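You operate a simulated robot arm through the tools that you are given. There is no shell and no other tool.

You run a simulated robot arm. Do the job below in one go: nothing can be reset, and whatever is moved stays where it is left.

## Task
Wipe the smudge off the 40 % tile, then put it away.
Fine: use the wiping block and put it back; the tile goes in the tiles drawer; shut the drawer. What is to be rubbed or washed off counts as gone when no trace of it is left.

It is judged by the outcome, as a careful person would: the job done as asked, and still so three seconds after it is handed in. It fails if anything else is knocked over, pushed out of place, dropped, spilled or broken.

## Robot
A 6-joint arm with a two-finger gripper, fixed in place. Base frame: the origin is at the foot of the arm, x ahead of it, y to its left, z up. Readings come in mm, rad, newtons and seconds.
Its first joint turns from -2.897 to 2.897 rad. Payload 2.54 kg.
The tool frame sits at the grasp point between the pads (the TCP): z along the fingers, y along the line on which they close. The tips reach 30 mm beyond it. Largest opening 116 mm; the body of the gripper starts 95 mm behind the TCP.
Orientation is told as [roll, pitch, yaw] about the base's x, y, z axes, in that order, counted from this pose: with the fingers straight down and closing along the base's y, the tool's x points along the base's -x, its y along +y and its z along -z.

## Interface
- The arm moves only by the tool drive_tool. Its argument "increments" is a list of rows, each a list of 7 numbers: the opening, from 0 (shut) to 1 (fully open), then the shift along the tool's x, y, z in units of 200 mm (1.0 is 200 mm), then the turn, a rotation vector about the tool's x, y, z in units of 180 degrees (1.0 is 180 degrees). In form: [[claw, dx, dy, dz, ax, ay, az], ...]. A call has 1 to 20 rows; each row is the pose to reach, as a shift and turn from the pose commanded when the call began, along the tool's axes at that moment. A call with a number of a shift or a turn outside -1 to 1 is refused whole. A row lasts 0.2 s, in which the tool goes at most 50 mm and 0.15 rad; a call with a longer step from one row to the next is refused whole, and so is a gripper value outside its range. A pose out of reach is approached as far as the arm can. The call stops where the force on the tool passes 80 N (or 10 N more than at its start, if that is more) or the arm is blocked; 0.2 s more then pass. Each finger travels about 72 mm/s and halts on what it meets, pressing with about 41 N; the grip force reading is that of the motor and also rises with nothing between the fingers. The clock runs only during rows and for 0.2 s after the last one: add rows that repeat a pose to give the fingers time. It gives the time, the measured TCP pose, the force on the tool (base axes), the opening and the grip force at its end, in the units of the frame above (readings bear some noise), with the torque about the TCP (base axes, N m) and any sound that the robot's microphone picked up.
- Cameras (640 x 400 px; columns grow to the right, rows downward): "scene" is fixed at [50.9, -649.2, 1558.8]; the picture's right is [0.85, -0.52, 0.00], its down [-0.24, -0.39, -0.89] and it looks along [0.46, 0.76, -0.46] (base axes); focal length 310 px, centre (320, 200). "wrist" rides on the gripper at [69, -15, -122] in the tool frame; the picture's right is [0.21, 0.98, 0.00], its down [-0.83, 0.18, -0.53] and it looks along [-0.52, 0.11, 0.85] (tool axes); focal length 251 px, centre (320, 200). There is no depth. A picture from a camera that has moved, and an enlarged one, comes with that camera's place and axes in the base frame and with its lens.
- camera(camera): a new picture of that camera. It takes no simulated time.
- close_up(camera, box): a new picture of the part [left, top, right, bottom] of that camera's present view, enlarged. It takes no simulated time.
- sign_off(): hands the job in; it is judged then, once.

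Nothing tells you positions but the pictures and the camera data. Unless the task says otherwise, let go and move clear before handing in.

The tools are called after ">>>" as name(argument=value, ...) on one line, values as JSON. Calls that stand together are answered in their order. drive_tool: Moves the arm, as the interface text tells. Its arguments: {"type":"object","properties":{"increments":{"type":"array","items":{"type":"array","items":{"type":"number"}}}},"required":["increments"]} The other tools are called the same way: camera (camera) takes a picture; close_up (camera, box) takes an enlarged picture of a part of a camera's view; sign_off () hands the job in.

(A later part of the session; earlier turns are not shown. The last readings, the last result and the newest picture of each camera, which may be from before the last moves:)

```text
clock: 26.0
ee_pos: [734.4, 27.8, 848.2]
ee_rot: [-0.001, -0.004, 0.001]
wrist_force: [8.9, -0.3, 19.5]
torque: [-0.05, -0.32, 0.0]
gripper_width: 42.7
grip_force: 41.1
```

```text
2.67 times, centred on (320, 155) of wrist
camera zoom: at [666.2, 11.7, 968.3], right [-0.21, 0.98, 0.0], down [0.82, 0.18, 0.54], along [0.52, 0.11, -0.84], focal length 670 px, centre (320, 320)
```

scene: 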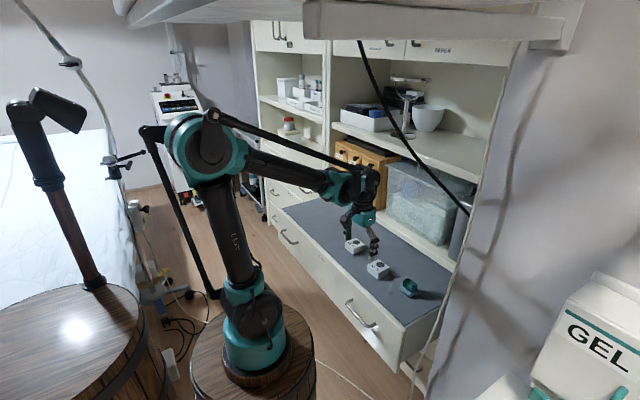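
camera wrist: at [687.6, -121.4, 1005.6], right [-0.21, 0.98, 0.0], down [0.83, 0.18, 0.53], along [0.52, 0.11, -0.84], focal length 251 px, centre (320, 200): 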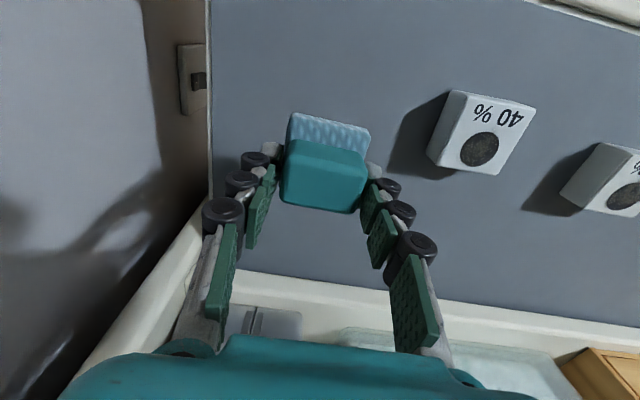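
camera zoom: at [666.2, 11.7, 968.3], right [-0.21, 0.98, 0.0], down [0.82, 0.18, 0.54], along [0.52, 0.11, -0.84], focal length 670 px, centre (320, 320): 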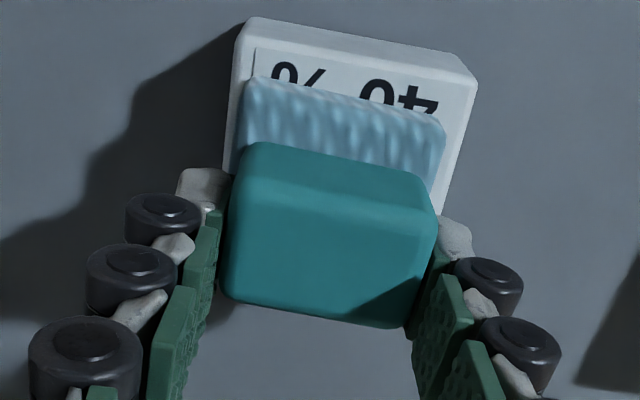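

The tile stayed put. I'll add sideways and diagonal strokes, then lift off and inspect.

>>> drive_tool(increments=[[0, 0, 0.025, 0, 0, 0, 0], [0, 0, 0.045, 0, 0, 0, 0], [0, 0, 0.02, 0, 0, 0, 0], [0, 0, 0, 0, 0, 0, 0], [0, 0, -0.025, 0, 0, 0, 0], [0, 0, -0.045, 0, 0, 0, 0], [0, 0, -0.02, 0, 0, 0, 0], [0, 0, 0, 0, 0, 0, 0], [0, 0, 0.025, 0, 0, 0, 0], [0, 0, 0.045, 0, 0, 0, 0], [0, 0, 0.02, 0, 0, 0, 0], [0, 0, 0, 0, 0, 0, 0], [0, 0, -0.025, 0, 0, 0, 0], [0, 0, -0.045, 0, 0, 0, 0], [0, 0, -0.02, 0, 0, 0, 0], [0, 0, 0, 0, 0, 0, 0]])

>>> drive_tool(increments=[[0, 0, 0, -0.1, 0, 0, 0], [0, 0, 0, -0.3, 0, 0, 0], [0, 0, -0.15, -0.3, 0, 0, 0], [0, 0, -0.3, -0.3, 0, 0, 0], [0, 0, -0.45, -0.3, 0, 0, 0], [0, 0, -0.45, -0.3, 0, 0, 0]])

>>> close_up(camera="scene", box=[350, 240, 410, 285])

>>> camera(camera="wrist")

```text
clock: 29.4
ee_pos: [733.6, 28.1, 848.7]
ee_rot: [-0.002, -0.002, -0.003]
wrist_force: [-0.4, -4.2, 7.4]
torque: [-0.18, -0.04, -0.04]
gripper_width: 42.5
grip_force: 41.3
```

```text
clock: 30.8
ee_pos: [732.5, -62.9, 906.3]
ee_rot: [0.0, -0.001, 0.0]
wrist_force: [0.4, -0.2, 0.0]
torque: [0.01, 0.04, -0.02]
gripper_width: 42.6
grip_force: 40.3
```

```text
8.89 times, centred on (380, 262) of scene
camera zoom: at [50.9, -649.2, 1558.8], right [0.85, -0.52, 0.0], down [-0.24, -0.39, -0.89], along [0.46, 0.76, -0.46], focal length 2757 px, centre (-213, -356)
```

zoom: 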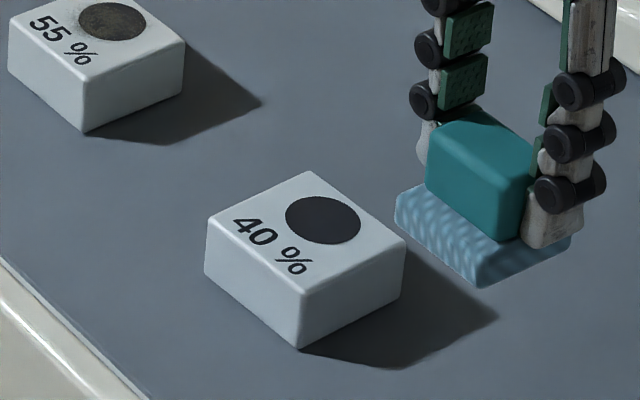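

```text
taken
camera wrist: at [664.0, -79.0, 1027.7], right [-0.21, 0.98, 0.0], down [0.83, 0.18, 0.53], along [0.52, 0.11, -0.84], focal length 251 px, centre (320, 200)
```

wrist: 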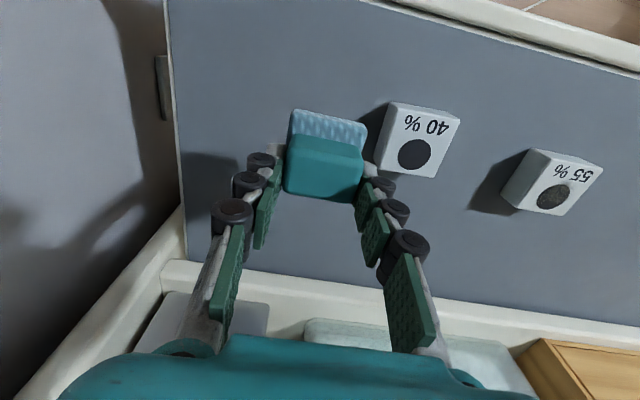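

The brownish film is gone; what remains looks like the tile's own clean dark disc. Checking it enlarged from both cameras.

>>> close_up(camera="scene", box=[366, 254, 390, 274])

>>> close_up(camera="wrist", box=[370, 95, 470, 185])

```text
16.00 times, centred on (378, 264) of scene
camera zoom: at [50.9, -649.2, 1558.8], right [0.85, -0.52, 0.0], down [-0.24, -0.39, -0.89], along [0.46, 0.76, -0.46], focal length 4963 px, centre (-608, -824)
```

zoom: 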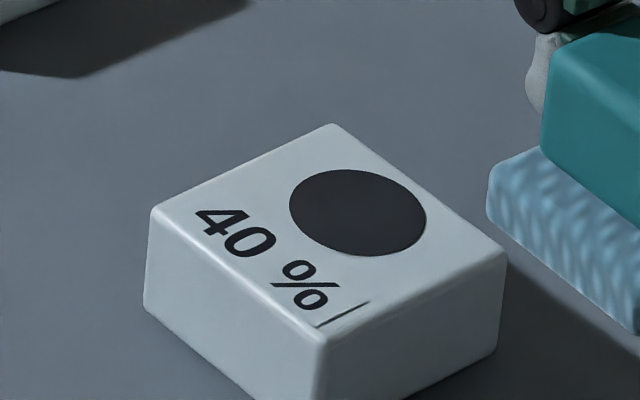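

```text
4.44 times, centred on (420, 140) of wrist
camera zoom: at [664.0, -79.0, 1027.7], right [-0.21, 0.98, 0.0], down [0.83, 0.18, 0.53], along [0.52, 0.11, -0.84], focal length 1118 px, centre (-124, 467)
```

zoom: 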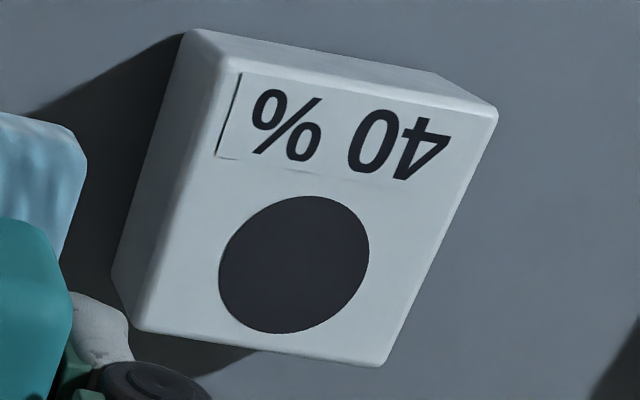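

The disc is uniformly clean now (the thin line is the label's edge). I'll put the wiping block back exactly where it was.

>>> drive_tool(increments=[[0, -0.04, -0.07, 0, 0, 0, 0], [0, -0.08, -0.14, 0, 0, 0, 0], [0, -0.117, -0.2145, 0, 0, 0, 0], [0, -0.117, -0.2145, 0, 0, 0, 0], [0, -0.117, -0.2145, 0.2, 0, 0, 0], [0, -0.117, -0.2145, 0.4, 0, 0, 0], [0, -0.117, -0.2145, 0.44, 0, 0, 0], [0, -0.117, -0.2145, 0.453, 0, 0, 0], [0, -0.117, -0.2145, 0.453, 0, 0, 0]])

>>> close_up(camera="scene", box=[380, 255, 440, 300])

```text
clock: 32.8
ee_pos: [757.2, -104.8, 815.3]
ee_rot: [0.001, -0.003, 0.0]
wrist_force: [0.2, 0.7, -1.2]
torque: [-0.04, 0.01, -0.01]
gripper_width: 42.5
grip_force: 40.9
```

```text
8.89 times, centred on (410, 278) of scene
camera zoom: at [50.9, -649.2, 1558.8], right [0.85, -0.52, 0.0], down [-0.24, -0.39, -0.89], along [0.46, 0.76, -0.46], focal length 2757 px, centre (-480, -489)
```

zoom: 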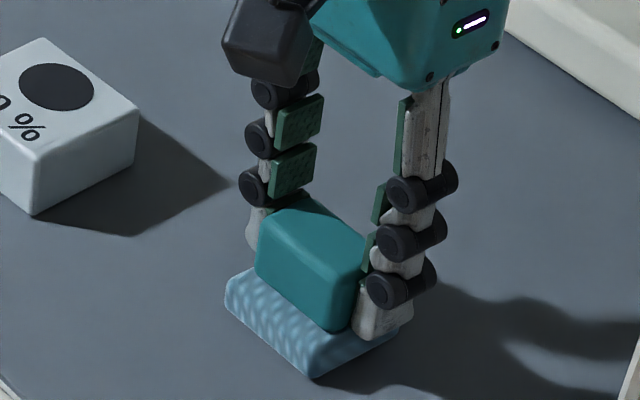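

>>> drive_tool(increments=[[0, 0, 0, 0.004, 0, 0, 0], [0, 0, 0, 0.004, 0, 0, 0]])

```text
clock: 33.4
ee_pos: [758.2, -105.6, 815.2]
ee_rot: [-0.001, -0.002, 0.0]
wrist_force: [-0.6, -0.1, -0.6]
torque: [-0.03, 0.0, 0.0]
gripper_width: 42.6
grip_force: 41.3
```

>>> drive_tool(increments=[[0, 0, 0, 0.005, 0, 0, 0], [0, 0, 0, 0.005, 0, 0, 0]])

```text
clock: 34.0
ee_pos: [757.7, -104.5, 816.0]
ee_rot: [-0.001, -0.001, -0.001]
wrist_force: [4.4, -2.6, 17.8]
torque: [-0.1, -0.17, 0.01]
gripper_width: 42.3
grip_force: 41.4
```

The block is down on the board. Releasing and lifting away, then heading over to look at the chest.

>>> drive_tool(increments=[[0.4, 0, 0, 0, 0, 0, 0], [0.65, 0, 0, 0, 0, 0, 0], [0.65, 0, 0, 0, 0, 0, 0], [0.65, 0, 0, -0.2, 0, 0, 0], [0.65, 0, 0, -0.4, 0, 0, 0], [0.65, 0.05, 0.1, -0.6, 0, 0, 0], [0.65, 0.1, 0.25, -0.75, 0, 0, 0], [0.65, 0.15, 0.4, -0.9, 0, 0, 0], [0.65, 0.2, 0.6, -0.95, 0, 0, 0], [0.65, 0.3, 0.8, -0.95, 0, 0, 0], [0.65, 0.4, 1.0, -0.95, 0, 0, 0], [0.65, 0.4, 1.0, -0.95, 0, 0, 0]])

>>> drive_tool(increments=[[0.65, 0.1, 0.2, 0, 0, 0, 0], [0.65, 0.2, 0.4, 0, 0, 0, 0], [0.65, 0.2, 0.64, 0, 0, 0, 0], [0.65, 0.2, 0.85, 0, 0, 0, 0], [0.65, 0.2, 1.0, 0, 0, 0, 0], [0.65, 0.2, 1.0, 0, 0, 0, 0]])

>>> camera(camera="wrist")

>>> camera(camera="scene")

>>> close_up(camera="scene", box=[350, 235, 440, 300])

```text
clock: 36.6
ee_pos: [675.4, 96.5, 1004.3]
ee_rot: [0.0, -0.001, 0.0]
wrist_force: [0.3, 0.3, 0.1]
torque: [-0.02, 0.01, -0.01]
gripper_width: 75.4
grip_force: 0.0
```

```text
clock: 38.0
ee_pos: [638.9, 296.8, 1006.0]
ee_rot: [0.001, -0.002, -0.002]
wrist_force: [0.1, 0.6, -0.6]
torque: [-0.01, 0.03, 0.01]
gripper_width: 75.7
grip_force: 0.1
```

```text
taken
camera wrist: at [570.2, 280.6, 1125.7], right [-0.21, 0.98, 0.0], down [0.83, 0.18, 0.53], along [0.52, 0.11, -0.84], focal length 251 px, centre (320, 200)
```

wrist: 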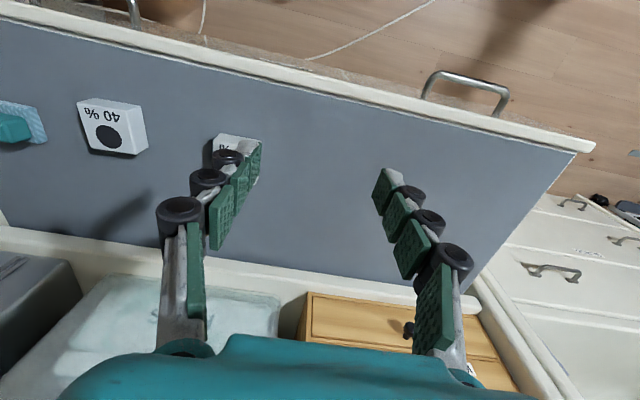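

```text
taken
```

scene: 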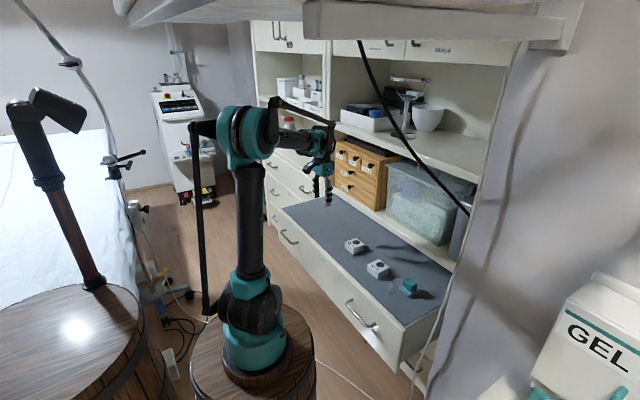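

```text
6.15 times, centred on (395, 268) of scene
camera zoom: at [50.9, -649.2, 1558.8], right [0.85, -0.52, 0.0], down [-0.24, -0.39, -0.89], along [0.46, 0.76, -0.46], focal length 1909 px, centre (-142, -215)
```

zoom: 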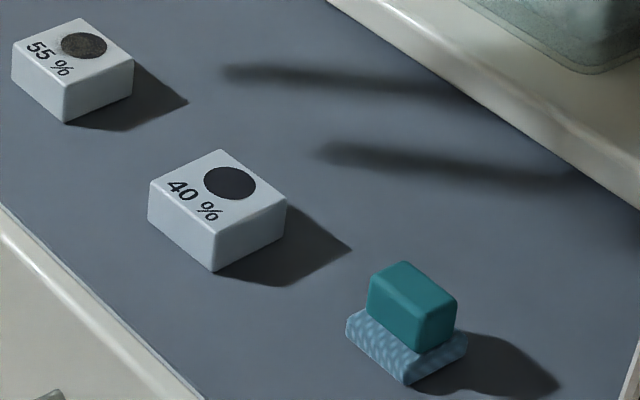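

The block is back in place. Now I'll tilt the tool forward and shift left to look straight at the drawer chest.

>>> drive_tool(increments=[[0.65, 0, 0.125, 0, 0, -0.042, 0], [0.65, 0, 0.25, 0, 0, -0.083, 0], [0.65, 0, 0.375, 0, 0, -0.125, 0], [0.65, 0, 0.5, 0, 0, -0.167, 0], [0.65, 0, 0.625, 0, 0, -0.208, 0], [0.65, 0, 0.75, 0, 0, -0.25, 0], [0.65, 0, 0.75, 0, 0, -0.25, 0]])

>>> camera(camera="wrist")

>>> camera(camera="scene")

```text
clock: 39.6
ee_pos: [636.9, 445.3, 1005.7]
ee_rot: [0.001, -0.786, 0.001]
wrist_force: [1.0, -0.2, -0.5]
torque: [0.0, 0.0, 0.02]
gripper_width: 75.6
grip_force: 0.0
```

```text
taken
camera wrist: at [502.6, 429.0, 1041.9], right [-0.15, 0.98, -0.15], down [0.2, 0.18, 0.96], along [0.97, 0.11, -0.23], focal length 251 px, centre (320, 200)
```

wrist: 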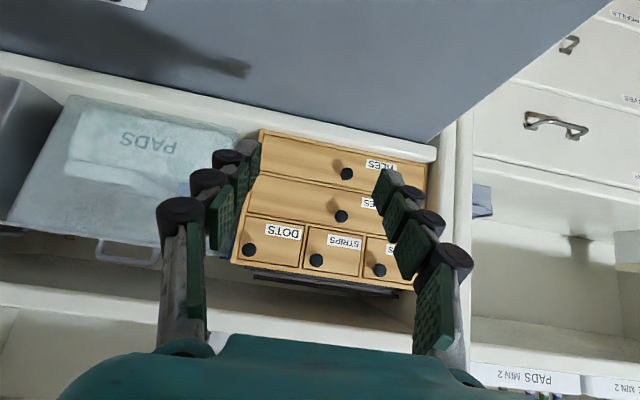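

```text
taken
```

scene: 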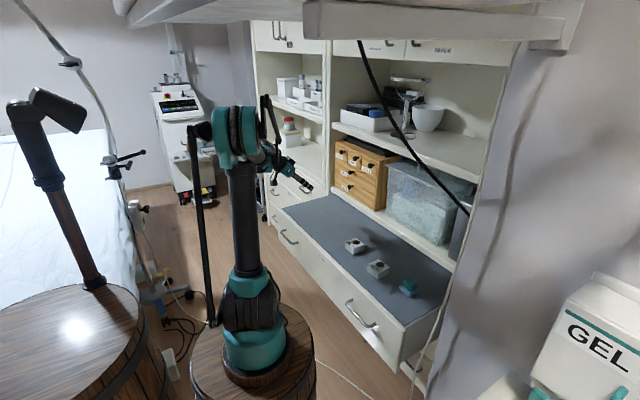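

>>> close_up(camera="wrist", box=[210, 110, 450, 310])

>>> close_up(camera="scene", box=[320, 130, 400, 215])

```text
2.00 times, centred on (330, 210) of wrist
camera zoom: at [502.6, 429.0, 1041.9], right [-0.15, 0.98, -0.15], down [0.2, 0.18, 0.96], along [0.97, 0.11, -0.23], focal length 503 px, centre (300, 180)
```

zoom: 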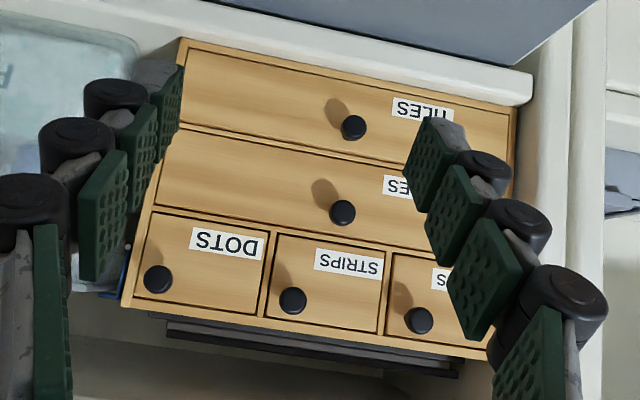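

```text
4.71 times, centred on (360, 172) of scene
camera zoom: at [50.9, -649.2, 1558.8], right [0.85, -0.52, 0.0], down [-0.24, -0.39, -0.89], along [0.46, 0.76, -0.46], focal length 1460 px, centre (132, 329)
```

zoom: 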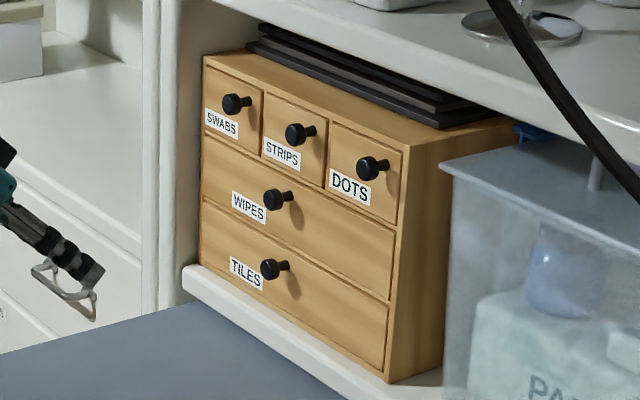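

Triangulated: the TILES knob is at about (941, 519, 879), the chest front at x ≈ 964, spanning y 345–695. I'll line up in front of the knob with the tool nearly horizontal.

>>> drive_tool(increments=[[0.55, -0.025, 0.054, 0.14, 0, -0.024, 0], [0.55, -0.05, 0.107, 0.28, 0, -0.048, 0], [0.55, -0.074, 0.16, 0.42, 0, -0.071, 0], [0.55, -0.099, 0.214, 0.56, 0, -0.095, 0], [0.55, -0.124, 0.268, 0.7, 0, -0.119, 0], [0.55, -0.148, 0.321, 0.84, 0, -0.143, 0], [0.55, -0.173, 0.375, 0.983, 0, -0.1667, 0], [0.55, -0.173, 0.375, 0.983, 0, -0.1667, 0]])

>>> camera(camera="wrist")

>>> close_up(camera="scene", box=[290, 120, 410, 220])

```text
clock: 41.4
ee_pos: [800.2, 519.5, 890.0]
ee_rot: [0.002, -1.311, 0.0]
wrist_force: [0.1, 0.0, -0.3]
torque: [0.02, -0.02, -0.01]
gripper_width: 63.8
grip_force: 0.1
```

```text
taken
camera wrist: at [664.8, 503.8, 853.6], right [-0.05, 0.98, -0.21], down [-0.3, 0.18, 0.94], along [0.95, 0.11, 0.29], focal length 251 px, centre (320, 200)
```

wrist: 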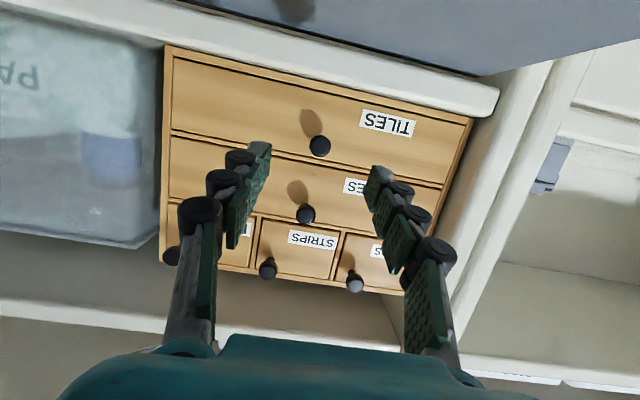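

```text
4.00 times, centred on (350, 170) of scene
camera zoom: at [50.9, -649.2, 1558.8], right [0.85, -0.52, 0.0], down [-0.24, -0.39, -0.89], along [0.46, 0.76, -0.46], focal length 1241 px, centre (200, 320)
```

zoom: 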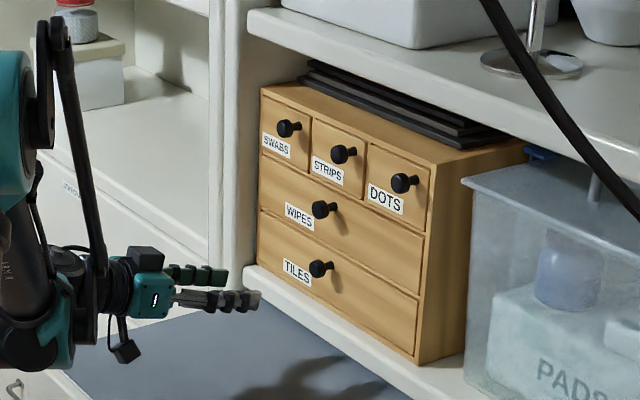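

>>> close_up(camera="wrist", box=[270, 100, 390, 190])

```text
4.44 times, centred on (330, 145) of wrist
camera zoom: at [664.8, 503.8, 853.6], right [-0.05, 0.98, -0.21], down [-0.3, 0.18, 0.94], along [0.95, 0.11, 0.29], focal length 1118 px, centre (276, 444)
```

zoom: 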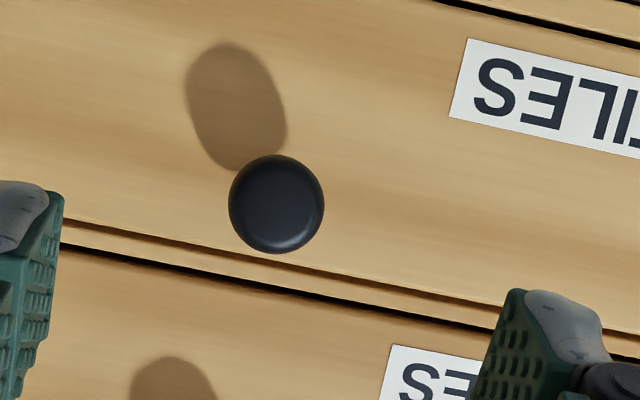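

Knob centre is at about (943, 523.5, 876), 23 mm across. Approaching it with the fingers open either side.

>>> drive_tool(increments=[[0.5, -0.035, 0.017, 0.18, 0, 0, 0], [0.5, -0.07, 0.017, 0.36, 0, 0, 0], [0.5, -0.1, 0.017, 0.53, 0, 0, 0], [0.5, -0.1, 0.017, 0.53, 0, 0, 0]])

>>> camera(camera="wrist")

>>> close_up(camera="scene", box=[320, 140, 400, 210])

```text
clock: 42.4
ee_pos: [908.1, 523.0, 882.2]
ee_rot: [0.002, -1.31, -0.002]
wrist_force: [0.4, -0.5, -0.7]
torque: [0.02, 0.03, -0.01]
gripper_width: 57.6
grip_force: 0.0
```

```text
taken
camera wrist: at [772.8, 506.5, 845.3], right [-0.05, 0.98, -0.21], down [-0.3, 0.18, 0.94], along [0.95, 0.11, 0.29], focal length 251 px, centre (320, 200)
```

wrist: 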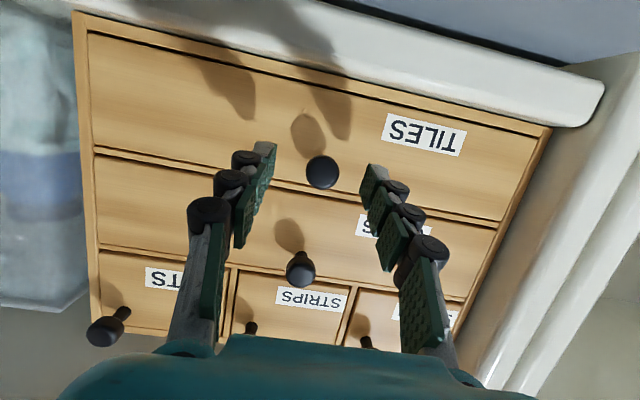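

```text
5.71 times, centred on (360, 175) of scene
camera zoom: at [50.9, -649.2, 1558.8], right [0.85, -0.52, 0.0], down [-0.24, -0.39, -0.89], along [0.46, 0.76, -0.46], focal length 1772 px, centre (91, 343)
```

zoom: 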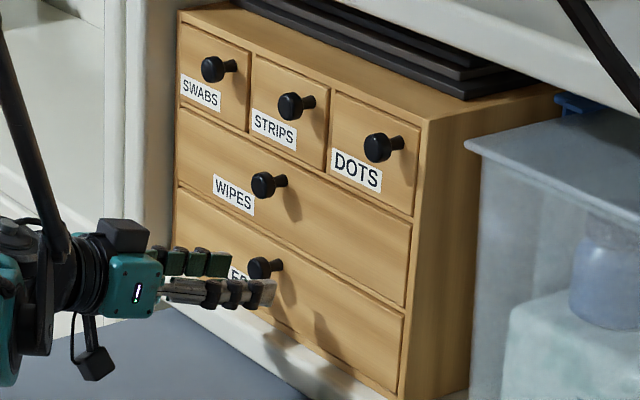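

>>> drive_tool(increments=[[0.5, -0.015, 0.005, 0.05, 0, 0, 0], [0.5, -0.03, 0.005, 0.096, 0, 0, 0], [0.5, -0.03, 0.005, 0.096, 0, 0, 0]])

>>> camera(camera="wrist")

>>> close_up(camera="scene", box=[330, 165, 370, 200])

```text
clock: 43.2
ee_pos: [929.0, 523.6, 882.5]
ee_rot: [0.002, -1.311, -0.001]
wrist_force: [-0.3, -0.2, 0.0]
torque: [0.0, -0.01, 0.0]
gripper_width: 57.8
grip_force: 0.1
```

```text
taken
camera wrist: at [793.7, 507.7, 846.3], right [-0.05, 0.98, -0.21], down [-0.3, 0.18, 0.94], along [0.95, 0.11, 0.29], focal length 251 px, centre (320, 200)
```

wrist: 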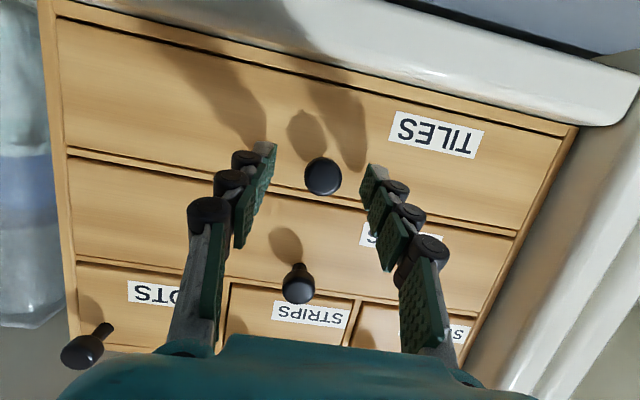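

```text
11.43 times, centred on (350, 182) of scene
camera zoom: at [50.9, -649.2, 1558.8], right [0.85, -0.52, 0.0], down [-0.24, -0.39, -0.89], along [0.46, 0.76, -0.46], focal length 3545 px, centre (-23, 400)
```

zoom: 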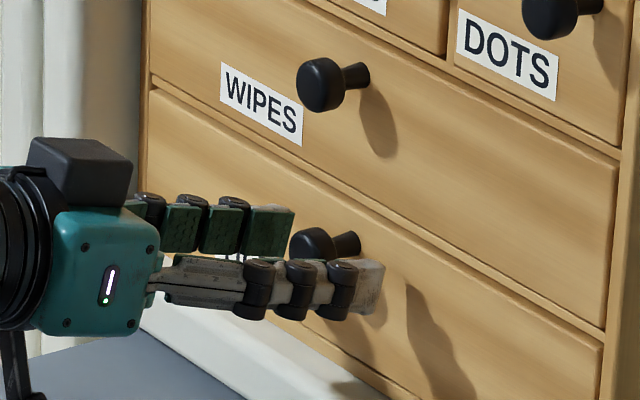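

The knob sits between the fingers. Closing on it.

>>> drive_tool(increments=[[0.4, -0.003, 0.0, 0.01, 0, 0, 0], [0.2, -0.003, 0.0, 0.01, 0, 0, 0], [0, -0.003, 0.0, 0.01, 0, 0, 0], [0, -0.003, 0.0, 0.01, 0, 0, 0], [0, -0.003, 0.0, 0.01, 0, 0, 0]])

>>> close_up(camera="scene", box=[330, 165, 370, 200])

>>> close_up(camera="wrist", box=[240, 120, 400, 220])

```text
clock: 44.4
ee_pos: [931.2, 526.0, 883.5]
ee_rot: [-0.001, -1.31, 0.001]
wrist_force: [1.0, 17.0, 2.8]
torque: [0.07, -0.02, 0.35]
gripper_width: 22.7
grip_force: 45.4
```

```text
11.43 times, centred on (350, 182) of scene
camera zoom: at [50.9, -649.2, 1558.8], right [0.85, -0.52, 0.0], down [-0.24, -0.39, -0.89], along [0.46, 0.76, -0.46], focal length 3545 px, centre (-23, 400)
```

zoom: 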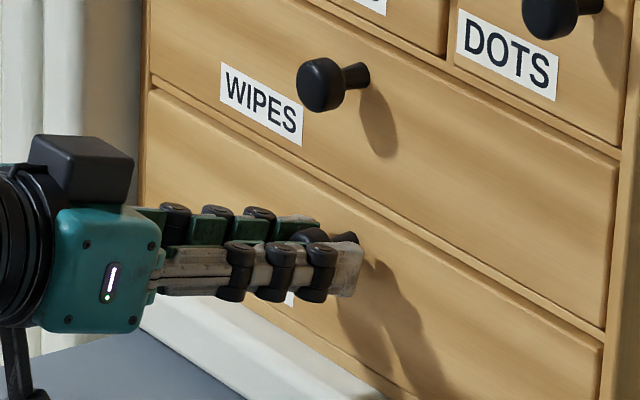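

```text
4.00 times, centred on (320, 170) of wrist
camera zoom: at [795.6, 509.4, 846.6], right [-0.06, 0.98, -0.21], down [-0.3, 0.18, 0.94], along [0.95, 0.12, 0.29], focal length 1006 px, centre (320, 320)
```

zoom: 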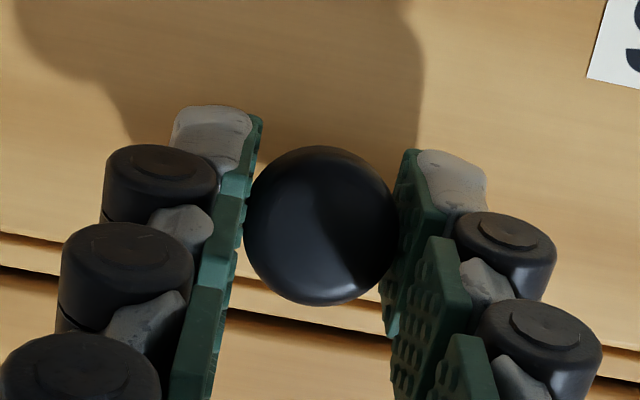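

Knob gripped, with a slight sideways load. I'll ease that and pull the drawer out a little to test it.

>>> drive_tool(increments=[[0, 0, 0.012, 0, 0, 0, 0], [0, 0.0064, 0.012, -0.0242, 0, 0, 0], [0, 0.0128, 0.012, -0.0483, 0, 0, 0], [0, 0.0257, 0.012, -0.0966, 0, 0, 0], [0, 0.0257, 0.012, -0.0966, 0, 0, 0]])

>>> close_up(camera="scene", box=[310, 150, 390, 220])

```text
clock: 45.6
ee_pos: [911.3, 525.5, 883.6]
ee_rot: [0.0, -1.31, -0.004]
wrist_force: [-0.8, -1.5, -0.1]
torque: [-0.02, 0.19, -0.06]
gripper_width: 22.5
grip_force: 44.8
```

```text
5.71 times, centred on (350, 185) of scene
camera zoom: at [50.9, -649.2, 1558.8], right [0.85, -0.52, 0.0], down [-0.24, -0.39, -0.89], along [0.46, 0.76, -0.46], focal length 1772 px, centre (149, 286)
```

zoom: 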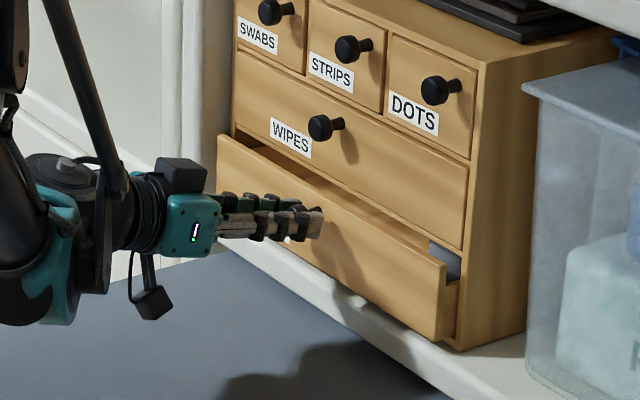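

The drawer slides easily. Pulling it further, about 100 mm more.

>>> drive_tool(increments=[[0, 0.0257, 0, -0.0966, 0, 0, 0], [0, 0.0514, 0, -0.193, 0, 0, 0], [0, 0.0771, 0, -0.29, 0, 0, 0], [0, 0.1028, 0, -0.386, 0, 0, 0], [0, 0.1285, 0, -0.483, 0, 0, 0], [0, 0.1285, 0, -0.483, 0, 0, 0]])

>>> close_up(camera="scene", box=[290, 130, 410, 230])

>>> camera(camera="wrist")

```text
clock: 47.0
ee_pos: [810.5, 525.8, 883.0]
ee_rot: [0.002, -1.31, -0.001]
wrist_force: [-1.3, -2.8, 3.9]
torque: [-0.03, -0.03, -0.02]
gripper_width: 22.7
grip_force: 45.2
```

```text
4.00 times, centred on (350, 180) of scene
camera zoom: at [50.9, -649.2, 1558.8], right [0.85, -0.52, 0.0], down [-0.24, -0.39, -0.89], along [0.46, 0.76, -0.46], focal length 1241 px, centre (200, 280)
```

zoom: 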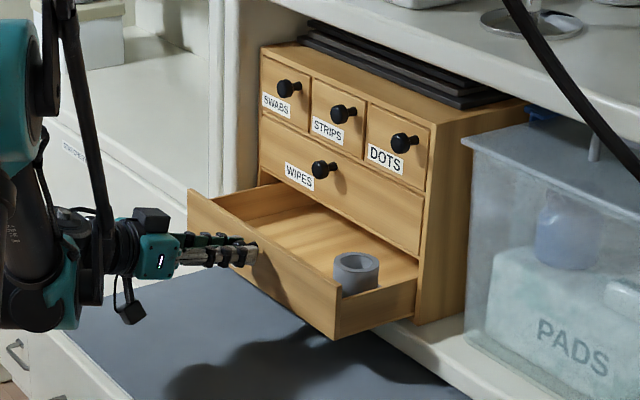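

```text
taken
camera wrist: at [675.6, 509.9, 846.6], right [-0.05, 0.98, -0.21], down [-0.3, 0.18, 0.94], along [0.95, 0.11, 0.29], focal length 251 px, centre (320, 200)
```

wrist: 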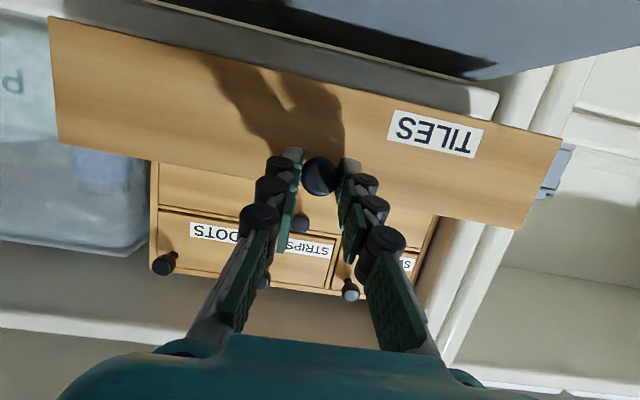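

The drawer is open about 120 mm, and I can see a grey ring inside on the right side, so the tile will go to the left of it. Pulling 20 mm more.

>>> drive_tool(increments=[[0, 0.0128, 0, -0.0483, 0, 0, 0], [0, 0.0257, 0, -0.0966, 0, 0, 0], [0, 0.0257, 0, -0.0966, 0, 0, 0]])

>>> close_up(camera="scene", box=[290, 130, 410, 230])

```text
clock: 47.8
ee_pos: [790.7, 526.1, 882.5]
ee_rot: [0.003, -1.31, -0.003]
wrist_force: [-1.3, -10.1, -10.1]
torque: [-0.06, 0.25, -0.23]
gripper_width: 22.7
grip_force: 44.8
```

```text
4.00 times, centred on (350, 180) of scene
camera zoom: at [50.9, -649.2, 1558.8], right [0.85, -0.52, 0.0], down [-0.24, -0.39, -0.89], along [0.46, 0.76, -0.46], focal length 1241 px, centre (200, 280)
```

zoom: 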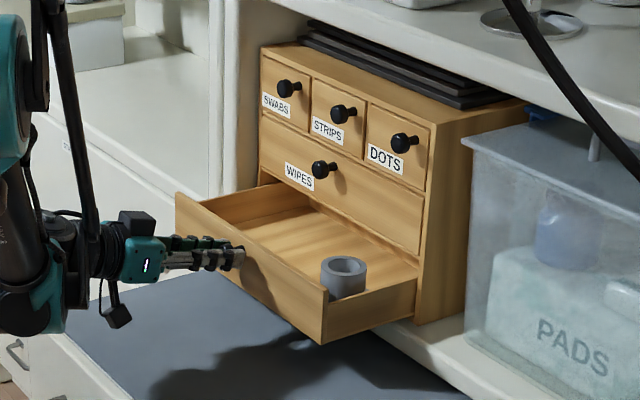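

Open by about 140 mm, which is enough. Releasing the knob, backing off, then rising to look into the drawer.

>>> drive_tool(increments=[[0.2, 0, 0, 0, 0, 0, 0], [0.45, 0, 0, 0, 0, 0, 0], [0.45, 0, 0, 0, 0, 0, 0], [0.45, 0.03, 0, -0.113, 0, 0, 0], [0.45, 0.06, 0, -0.226, 0, 0, 0], [0.45, 0.09, 0, -0.338, 0, 0, 0], [0.45, 0.09, 0, -0.338, 0, 0, 0]])

>>> drive_tool(increments=[[0.45, -0.13, 0, -0.06, 0, 0.045, 0], [0.45, -0.26, 0, -0.12, 0, 0.09, 0], [0.45, -0.39, 0, -0.18, 0, 0.135, 0], [0.45, -0.52, 0, -0.24, 0, 0.18, 0], [0.45, -0.65, 0, -0.3, 0, 0.225, 0], [0.45, -0.78, 0, -0.36, 0, 0.2778, 0], [0.45, -0.78, 0, -0.36, 0, 0.2778, 0]])

>>> camera(camera="wrist")

>>> camera(camera="scene")

```text
clock: 49.4
ee_pos: [719.1, 524.2, 882.7]
ee_rot: [0.003, -1.312, 0.0]
wrist_force: [0.3, -0.4, 0.1]
torque: [0.03, -0.01, -0.03]
gripper_width: 52.3
grip_force: 0.0
```

```text
refused: row 6 steps farther than a row can; nothing moved
```

```text
taken
camera wrist: at [584.7, 508.8, 846.7], right [-0.05, 0.98, -0.21], down [-0.3, 0.18, 0.94], along [0.95, 0.11, 0.29], focal length 251 px, centre (320, 200)
```

wrist: 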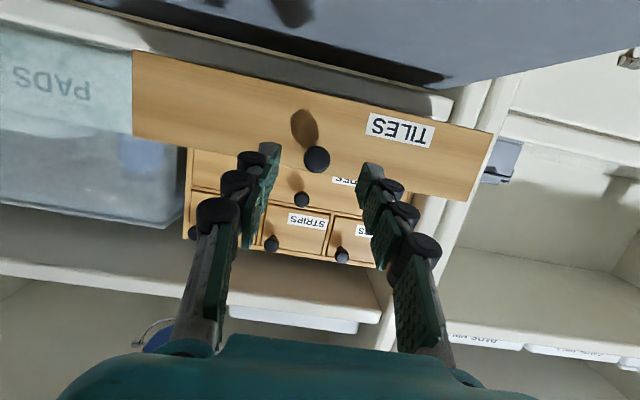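

```text
taken
```

scene: 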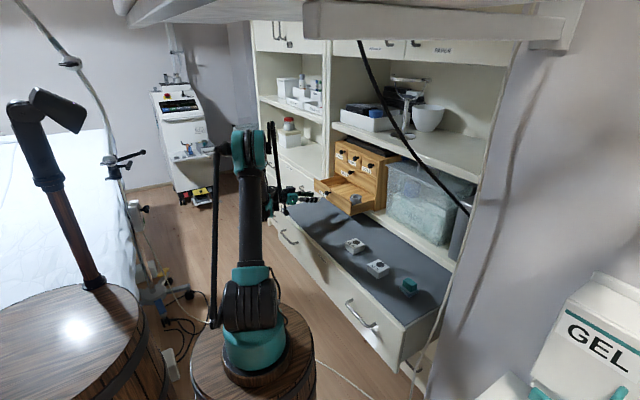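

>>> drive_tool(increments=[[0.45, -0.11, 0, -0.05, 0, 0.0397, 0], [0.45, -0.22, 0, -0.1, 0, 0.0794, 0], [0.45, -0.33, 0, -0.15, 0, 0.119, 0], [0.45, -0.44, 0, -0.2, 0, 0.1587, 0], [0.45, -0.55, 0, -0.25, 0, 0.1984, 0], [0.45, -0.66, 0, -0.3, 0, 0.238, 0], [0.45, -0.78, 0, -0.36, 0, 0.2778, 0], [0.45, -0.78, 0, -0.36, 0, 0.2778, 0]])

>>> camera(camera="wrist")

>>> close_up(camera="scene", box=[300, 130, 420, 230])

```text
clock: 51.2
ee_pos: [691.9, 524.5, 1053.8]
ee_rot: [-0.001, -0.436, 0.0]
wrist_force: [-0.1, 0.4, 0.5]
torque: [0.0, 0.0, -0.03]
gripper_width: 52.4
grip_force: 0.0
```

```text
taken
camera wrist: at [579.2, 509.5, 1134.5], right [-0.19, 0.98, -0.09], down [0.52, 0.18, 0.83], along [0.83, 0.11, -0.55], focal length 251 px, centre (320, 200)
```

wrist: 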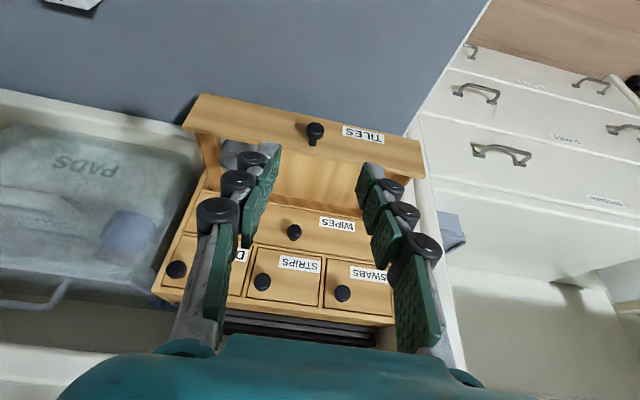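

```text
4.00 times, centred on (360, 180) of scene
camera zoom: at [50.9, -649.2, 1558.8], right [0.85, -0.52, 0.0], down [-0.24, -0.39, -0.89], along [0.46, 0.76, -0.46], focal length 1241 px, centre (160, 280)
```

zoom: 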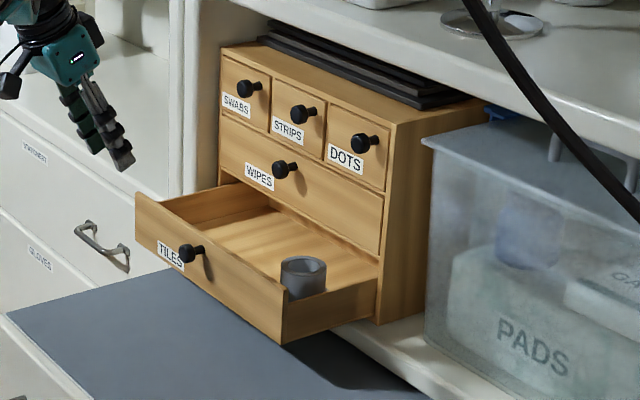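

>>> drive_tool(increments=[[0.45, -0.08, -0.055, 0, 0, 0.035, 0], [0.45, -0.16, -0.11, 0, 0, 0.07, 0], [0.45, -0.24, -0.165, 0, 0, 0.105, 0], [0.45, -0.322, -0.22, -0.004, 0, 0.1389, 0], [0.45, -0.322, -0.22, -0.004, 0, 0.1389, 0]])

>>> camera(camera="wrist")

>>> close_up(camera="wrist", box=[200, 110, 440, 260])

```text
clock: 52.4
ee_pos: [752.0, 482.0, 1080.9]
ee_rot: [-0.001, 0.001, 0.0]
wrist_force: [0.0, -0.2, 0.7]
torque: [-0.03, -0.02, -0.01]
gripper_width: 52.1
grip_force: 0.1
```

```text
taken
camera wrist: at [683.1, 465.9, 1201.8], right [-0.21, 0.98, 0.0], down [0.83, 0.18, 0.53], along [0.52, 0.11, -0.85], focal length 251 px, centre (320, 200)
```

wrist: 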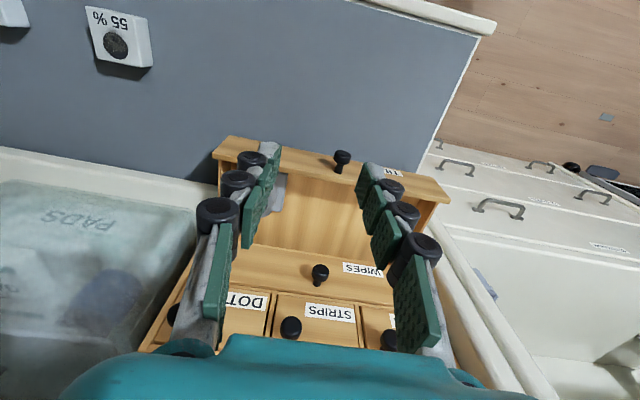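

```text
2.67 times, centred on (320, 185) of wrist
camera zoom: at [683.1, 465.9, 1201.8], right [-0.21, 0.98, 0.0], down [0.83, 0.18, 0.53], along [0.52, 0.11, -0.85], focal length 670 px, centre (320, 240)
```

zoom: 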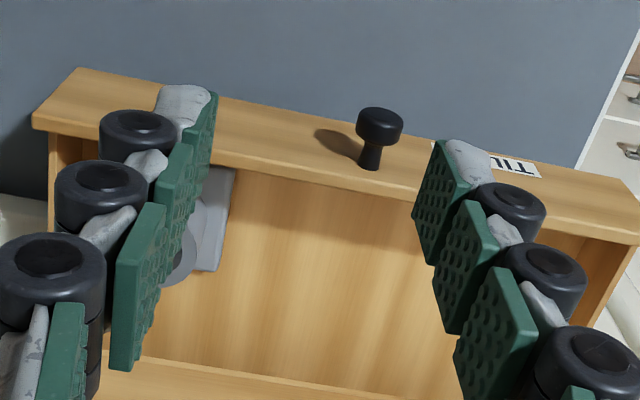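

The drawer floor is free left of the grey ring (y > 455). Now I'll travel back to the 40 % tile with a 25° forward tilt, so I can pick it up and place it at the same angle inside the drawer.

>>> drive_tool(increments=[[0.7, 0, -0.2, 0, 0, 0, 0], [0.7, 0, -0.4, 0, 0, 0, 0], [0.7, 0, -0.6, 0, 0, 0, 0], [0.7, 0, -0.8, 0, 0, 0, 0], [0.7, 0, -1.0, 0, 0, 0, 0], [0.7, 0, -1.0, 0, 0, 0, 0]])

>>> drive_tool(increments=[[0.7, 0, -0.2, 0, 0, -0.035, 0], [0.7, 0, -0.4, 0, 0, -0.07, 0], [0.7, 0, -0.6, 0, 0, -0.105, 0], [0.7, 0, -0.8, 0, 0, -0.1389, 0], [0.7, 0, -1.0, 0, 0, -0.1389, 0], [0.7, 0, -1.0, 0, 0, -0.1389, 0]])

>>> camera(camera="wrist")

```text
clock: 53.8
ee_pos: [750.2, 281.2, 1080.6]
ee_rot: [0.0, -0.001, -0.001]
wrist_force: [0.2, -0.7, 0.0]
torque: [0.0, -0.01, 0.04]
gripper_width: 81.1
grip_force: 0.0
```

```text
clock: 55.2
ee_pos: [749.1, 82.9, 1081.6]
ee_rot: [0.0, -0.438, 0.0]
wrist_force: [-0.4, 0.0, -0.5]
torque: [-0.01, 0.0, 0.03]
gripper_width: 81.4
grip_force: 0.2
```

```text
taken
camera wrist: at [636.1, 66.5, 1160.4], right [-0.19, 0.98, -0.09], down [0.52, 0.18, 0.83], along [0.83, 0.11, -0.54], focal length 251 px, centre (320, 200)
```

wrist: 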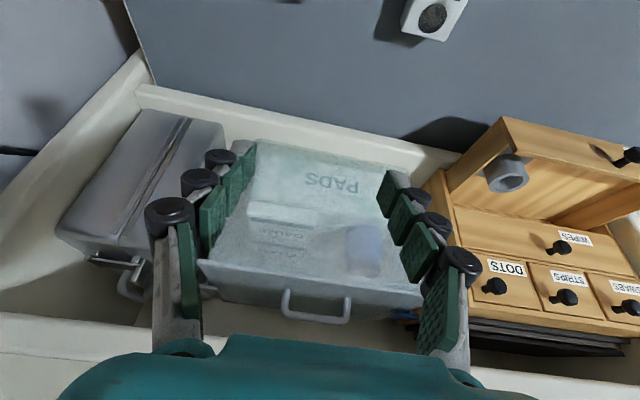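

>>> drive_tool(increments=[[0.7, 0.115, -0.055, 0.167, 0, 0, 0], [0.7, 0.23, -0.11, 0.334, 0, 0, 0], [0.7, 0.345, -0.164, 0.5, 0, 0, 0], [0.7, 0.46, -0.219, 0.668, 0, 0, 0], [0.7, 0.575, -0.273, 0.8353, 0, 0, 0], [0.7, 0.575, -0.273, 0.8353, 0, 0, 0]])

>>> camera(camera="wrist")

>>> close_up(camera="scene", box=[340, 220, 420, 280])

```text
clock: 56.6
ee_pos: [714.7, 28.3, 877.3]
ee_rot: [0.001, -0.438, 0.002]
wrist_force: [0.6, -0.5, 0.0]
torque: [0.03, 0.0, 0.02]
gripper_width: 81.3
grip_force: 0.0
```

```text
taken
camera wrist: at [602.1, 12.8, 957.3], right [-0.19, 0.98, -0.09], down [0.52, 0.18, 0.83], along [0.83, 0.11, -0.55], focal length 251 px, centre (320, 200)
```

wrist: 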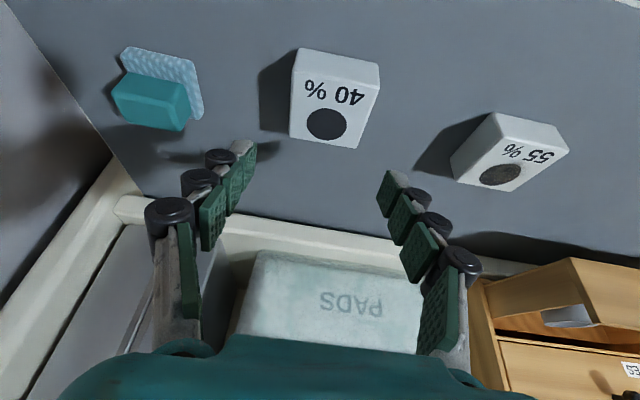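

```text
6.67 times, centred on (380, 250) of scene
camera zoom: at [50.9, -649.2, 1558.8], right [0.85, -0.52, 0.0], down [-0.24, -0.39, -0.89], along [0.46, 0.76, -0.46], focal length 2068 px, centre (-80, -133)
```

zoom: 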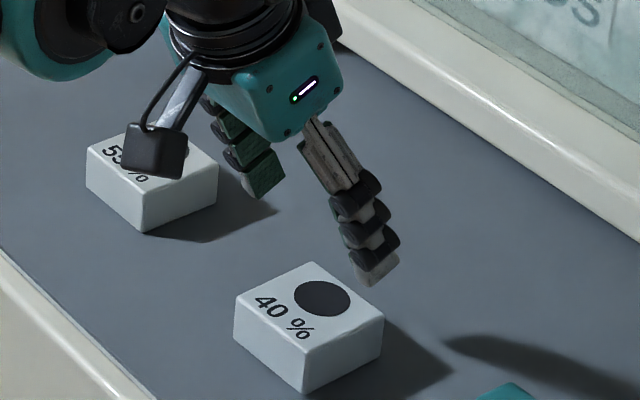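

Aligned above the tile. Descending with the fingers either side of it.

>>> drive_tool(increments=[[0.7, 0.042, 0, 0.091, 0, 0, 0], [0.7, 0.084, 0, 0.181, 0, 0, 0], [0.7, 0.1268, 0, 0.272, 0, 0, 0], [0.7, 0.1268, 0, 0.272, 0, 0, 0]])

>>> camera(camera="wrist")

>>> close_up(camera="scene", box=[340, 230, 420, 290])

```text
clock: 57.6
ee_pos: [716.9, 28.5, 819.2]
ee_rot: [0.001, -0.438, -0.001]
wrist_force: [0.1, 0.8, -0.1]
torque: [0.0, 0.01, 0.0]
gripper_width: 81.4
grip_force: 0.1
```

```text
taken
camera wrist: at [602.7, 13.4, 899.2], right [-0.19, 0.98, -0.09], down [0.52, 0.18, 0.83], along [0.83, 0.11, -0.55], focal length 251 px, centre (320, 200)
```

wrist: 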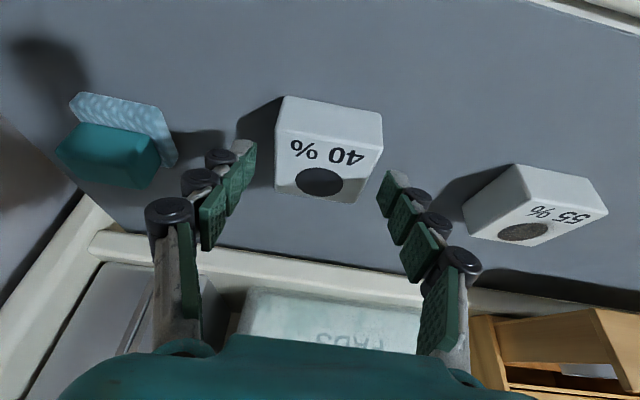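

```text
6.67 times, centred on (380, 260) of scene
camera zoom: at [50.9, -649.2, 1558.8], right [0.85, -0.52, 0.0], down [-0.24, -0.39, -0.89], along [0.46, 0.76, -0.46], focal length 2068 px, centre (-80, -200)
```

zoom: 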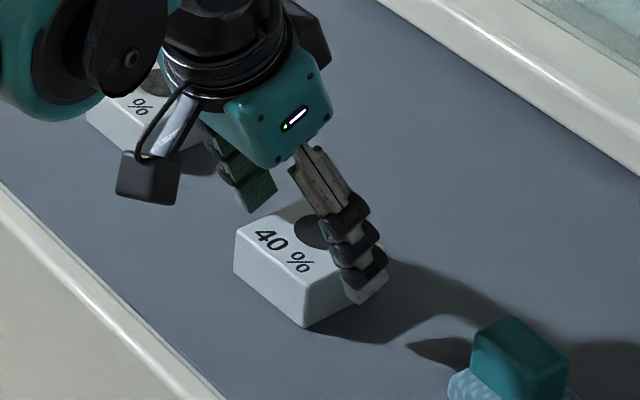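

>>> close_up(camera="wrist", box=[220, 80, 420, 230])

```text
2.67 times, centred on (320, 155) of wrist
camera zoom: at [602.7, 13.4, 899.2], right [-0.19, 0.98, -0.09], down [0.52, 0.18, 0.83], along [0.83, 0.11, -0.55], focal length 670 px, centre (320, 320)
```

zoom: 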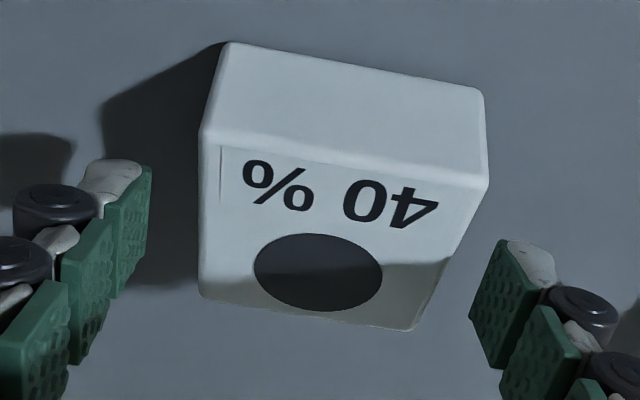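

The tile is centred between the fingers (centre about (722, 28.7)). Final descent and close.

>>> drive_tool(increments=[[0.7, 0.0127, 0.002, 0.027, 0, 0, 0], [0.7, 0.0254, 0.002, 0.0544, 0, 0, 0], [0.5, 0.0254, 0.002, 0.0544, 0, 0, 0], [0.3, 0.0254, 0.002, 0.0544, 0, 0, 0], [0, 0.0254, 0.002, 0.0544, 0, 0, 0], [0, 0.0254, 0.002, 0.0544, 0, 0, 0]])

>>> close_up(camera="wrist", box=[220, 80, 420, 230])

>>> close_up(camera="scene", box=[340, 230, 420, 290])

```text
clock: 59.0
ee_pos: [715.8, 29.1, 808.2]
ee_rot: [0.0, -0.437, 0.001]
wrist_force: [0.7, 1.3, 4.1]
torque: [-0.07, -0.04, 0.1]
gripper_width: 60.2
grip_force: 41.2
```

```text
2.67 times, centred on (320, 155) of wrist
camera zoom: at [602.3, 13.3, 887.6], right [-0.19, 0.98, -0.09], down [0.52, 0.18, 0.83], along [0.83, 0.11, -0.54], focal length 670 px, centre (320, 320)
```

zoom: 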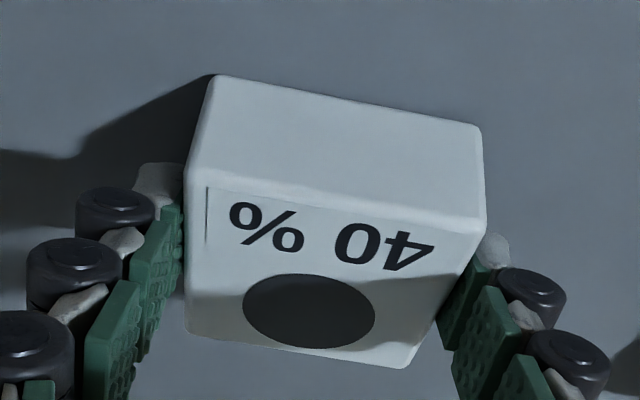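

```text
6.67 times, centred on (380, 260) of scene
camera zoom: at [50.9, -649.2, 1558.8], right [0.85, -0.52, 0.0], down [-0.24, -0.39, -0.89], along [0.46, 0.76, -0.46], focal length 2068 px, centre (-80, -200)
```

zoom: 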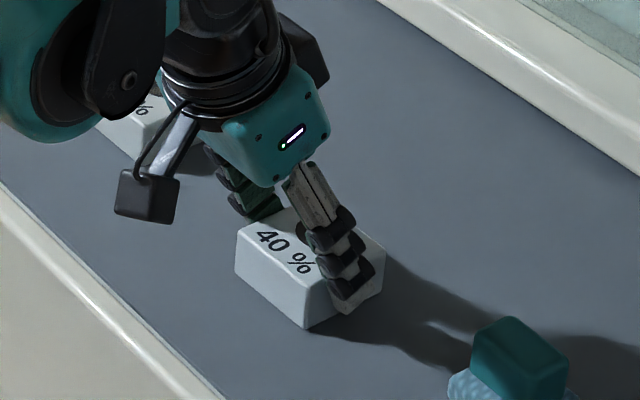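

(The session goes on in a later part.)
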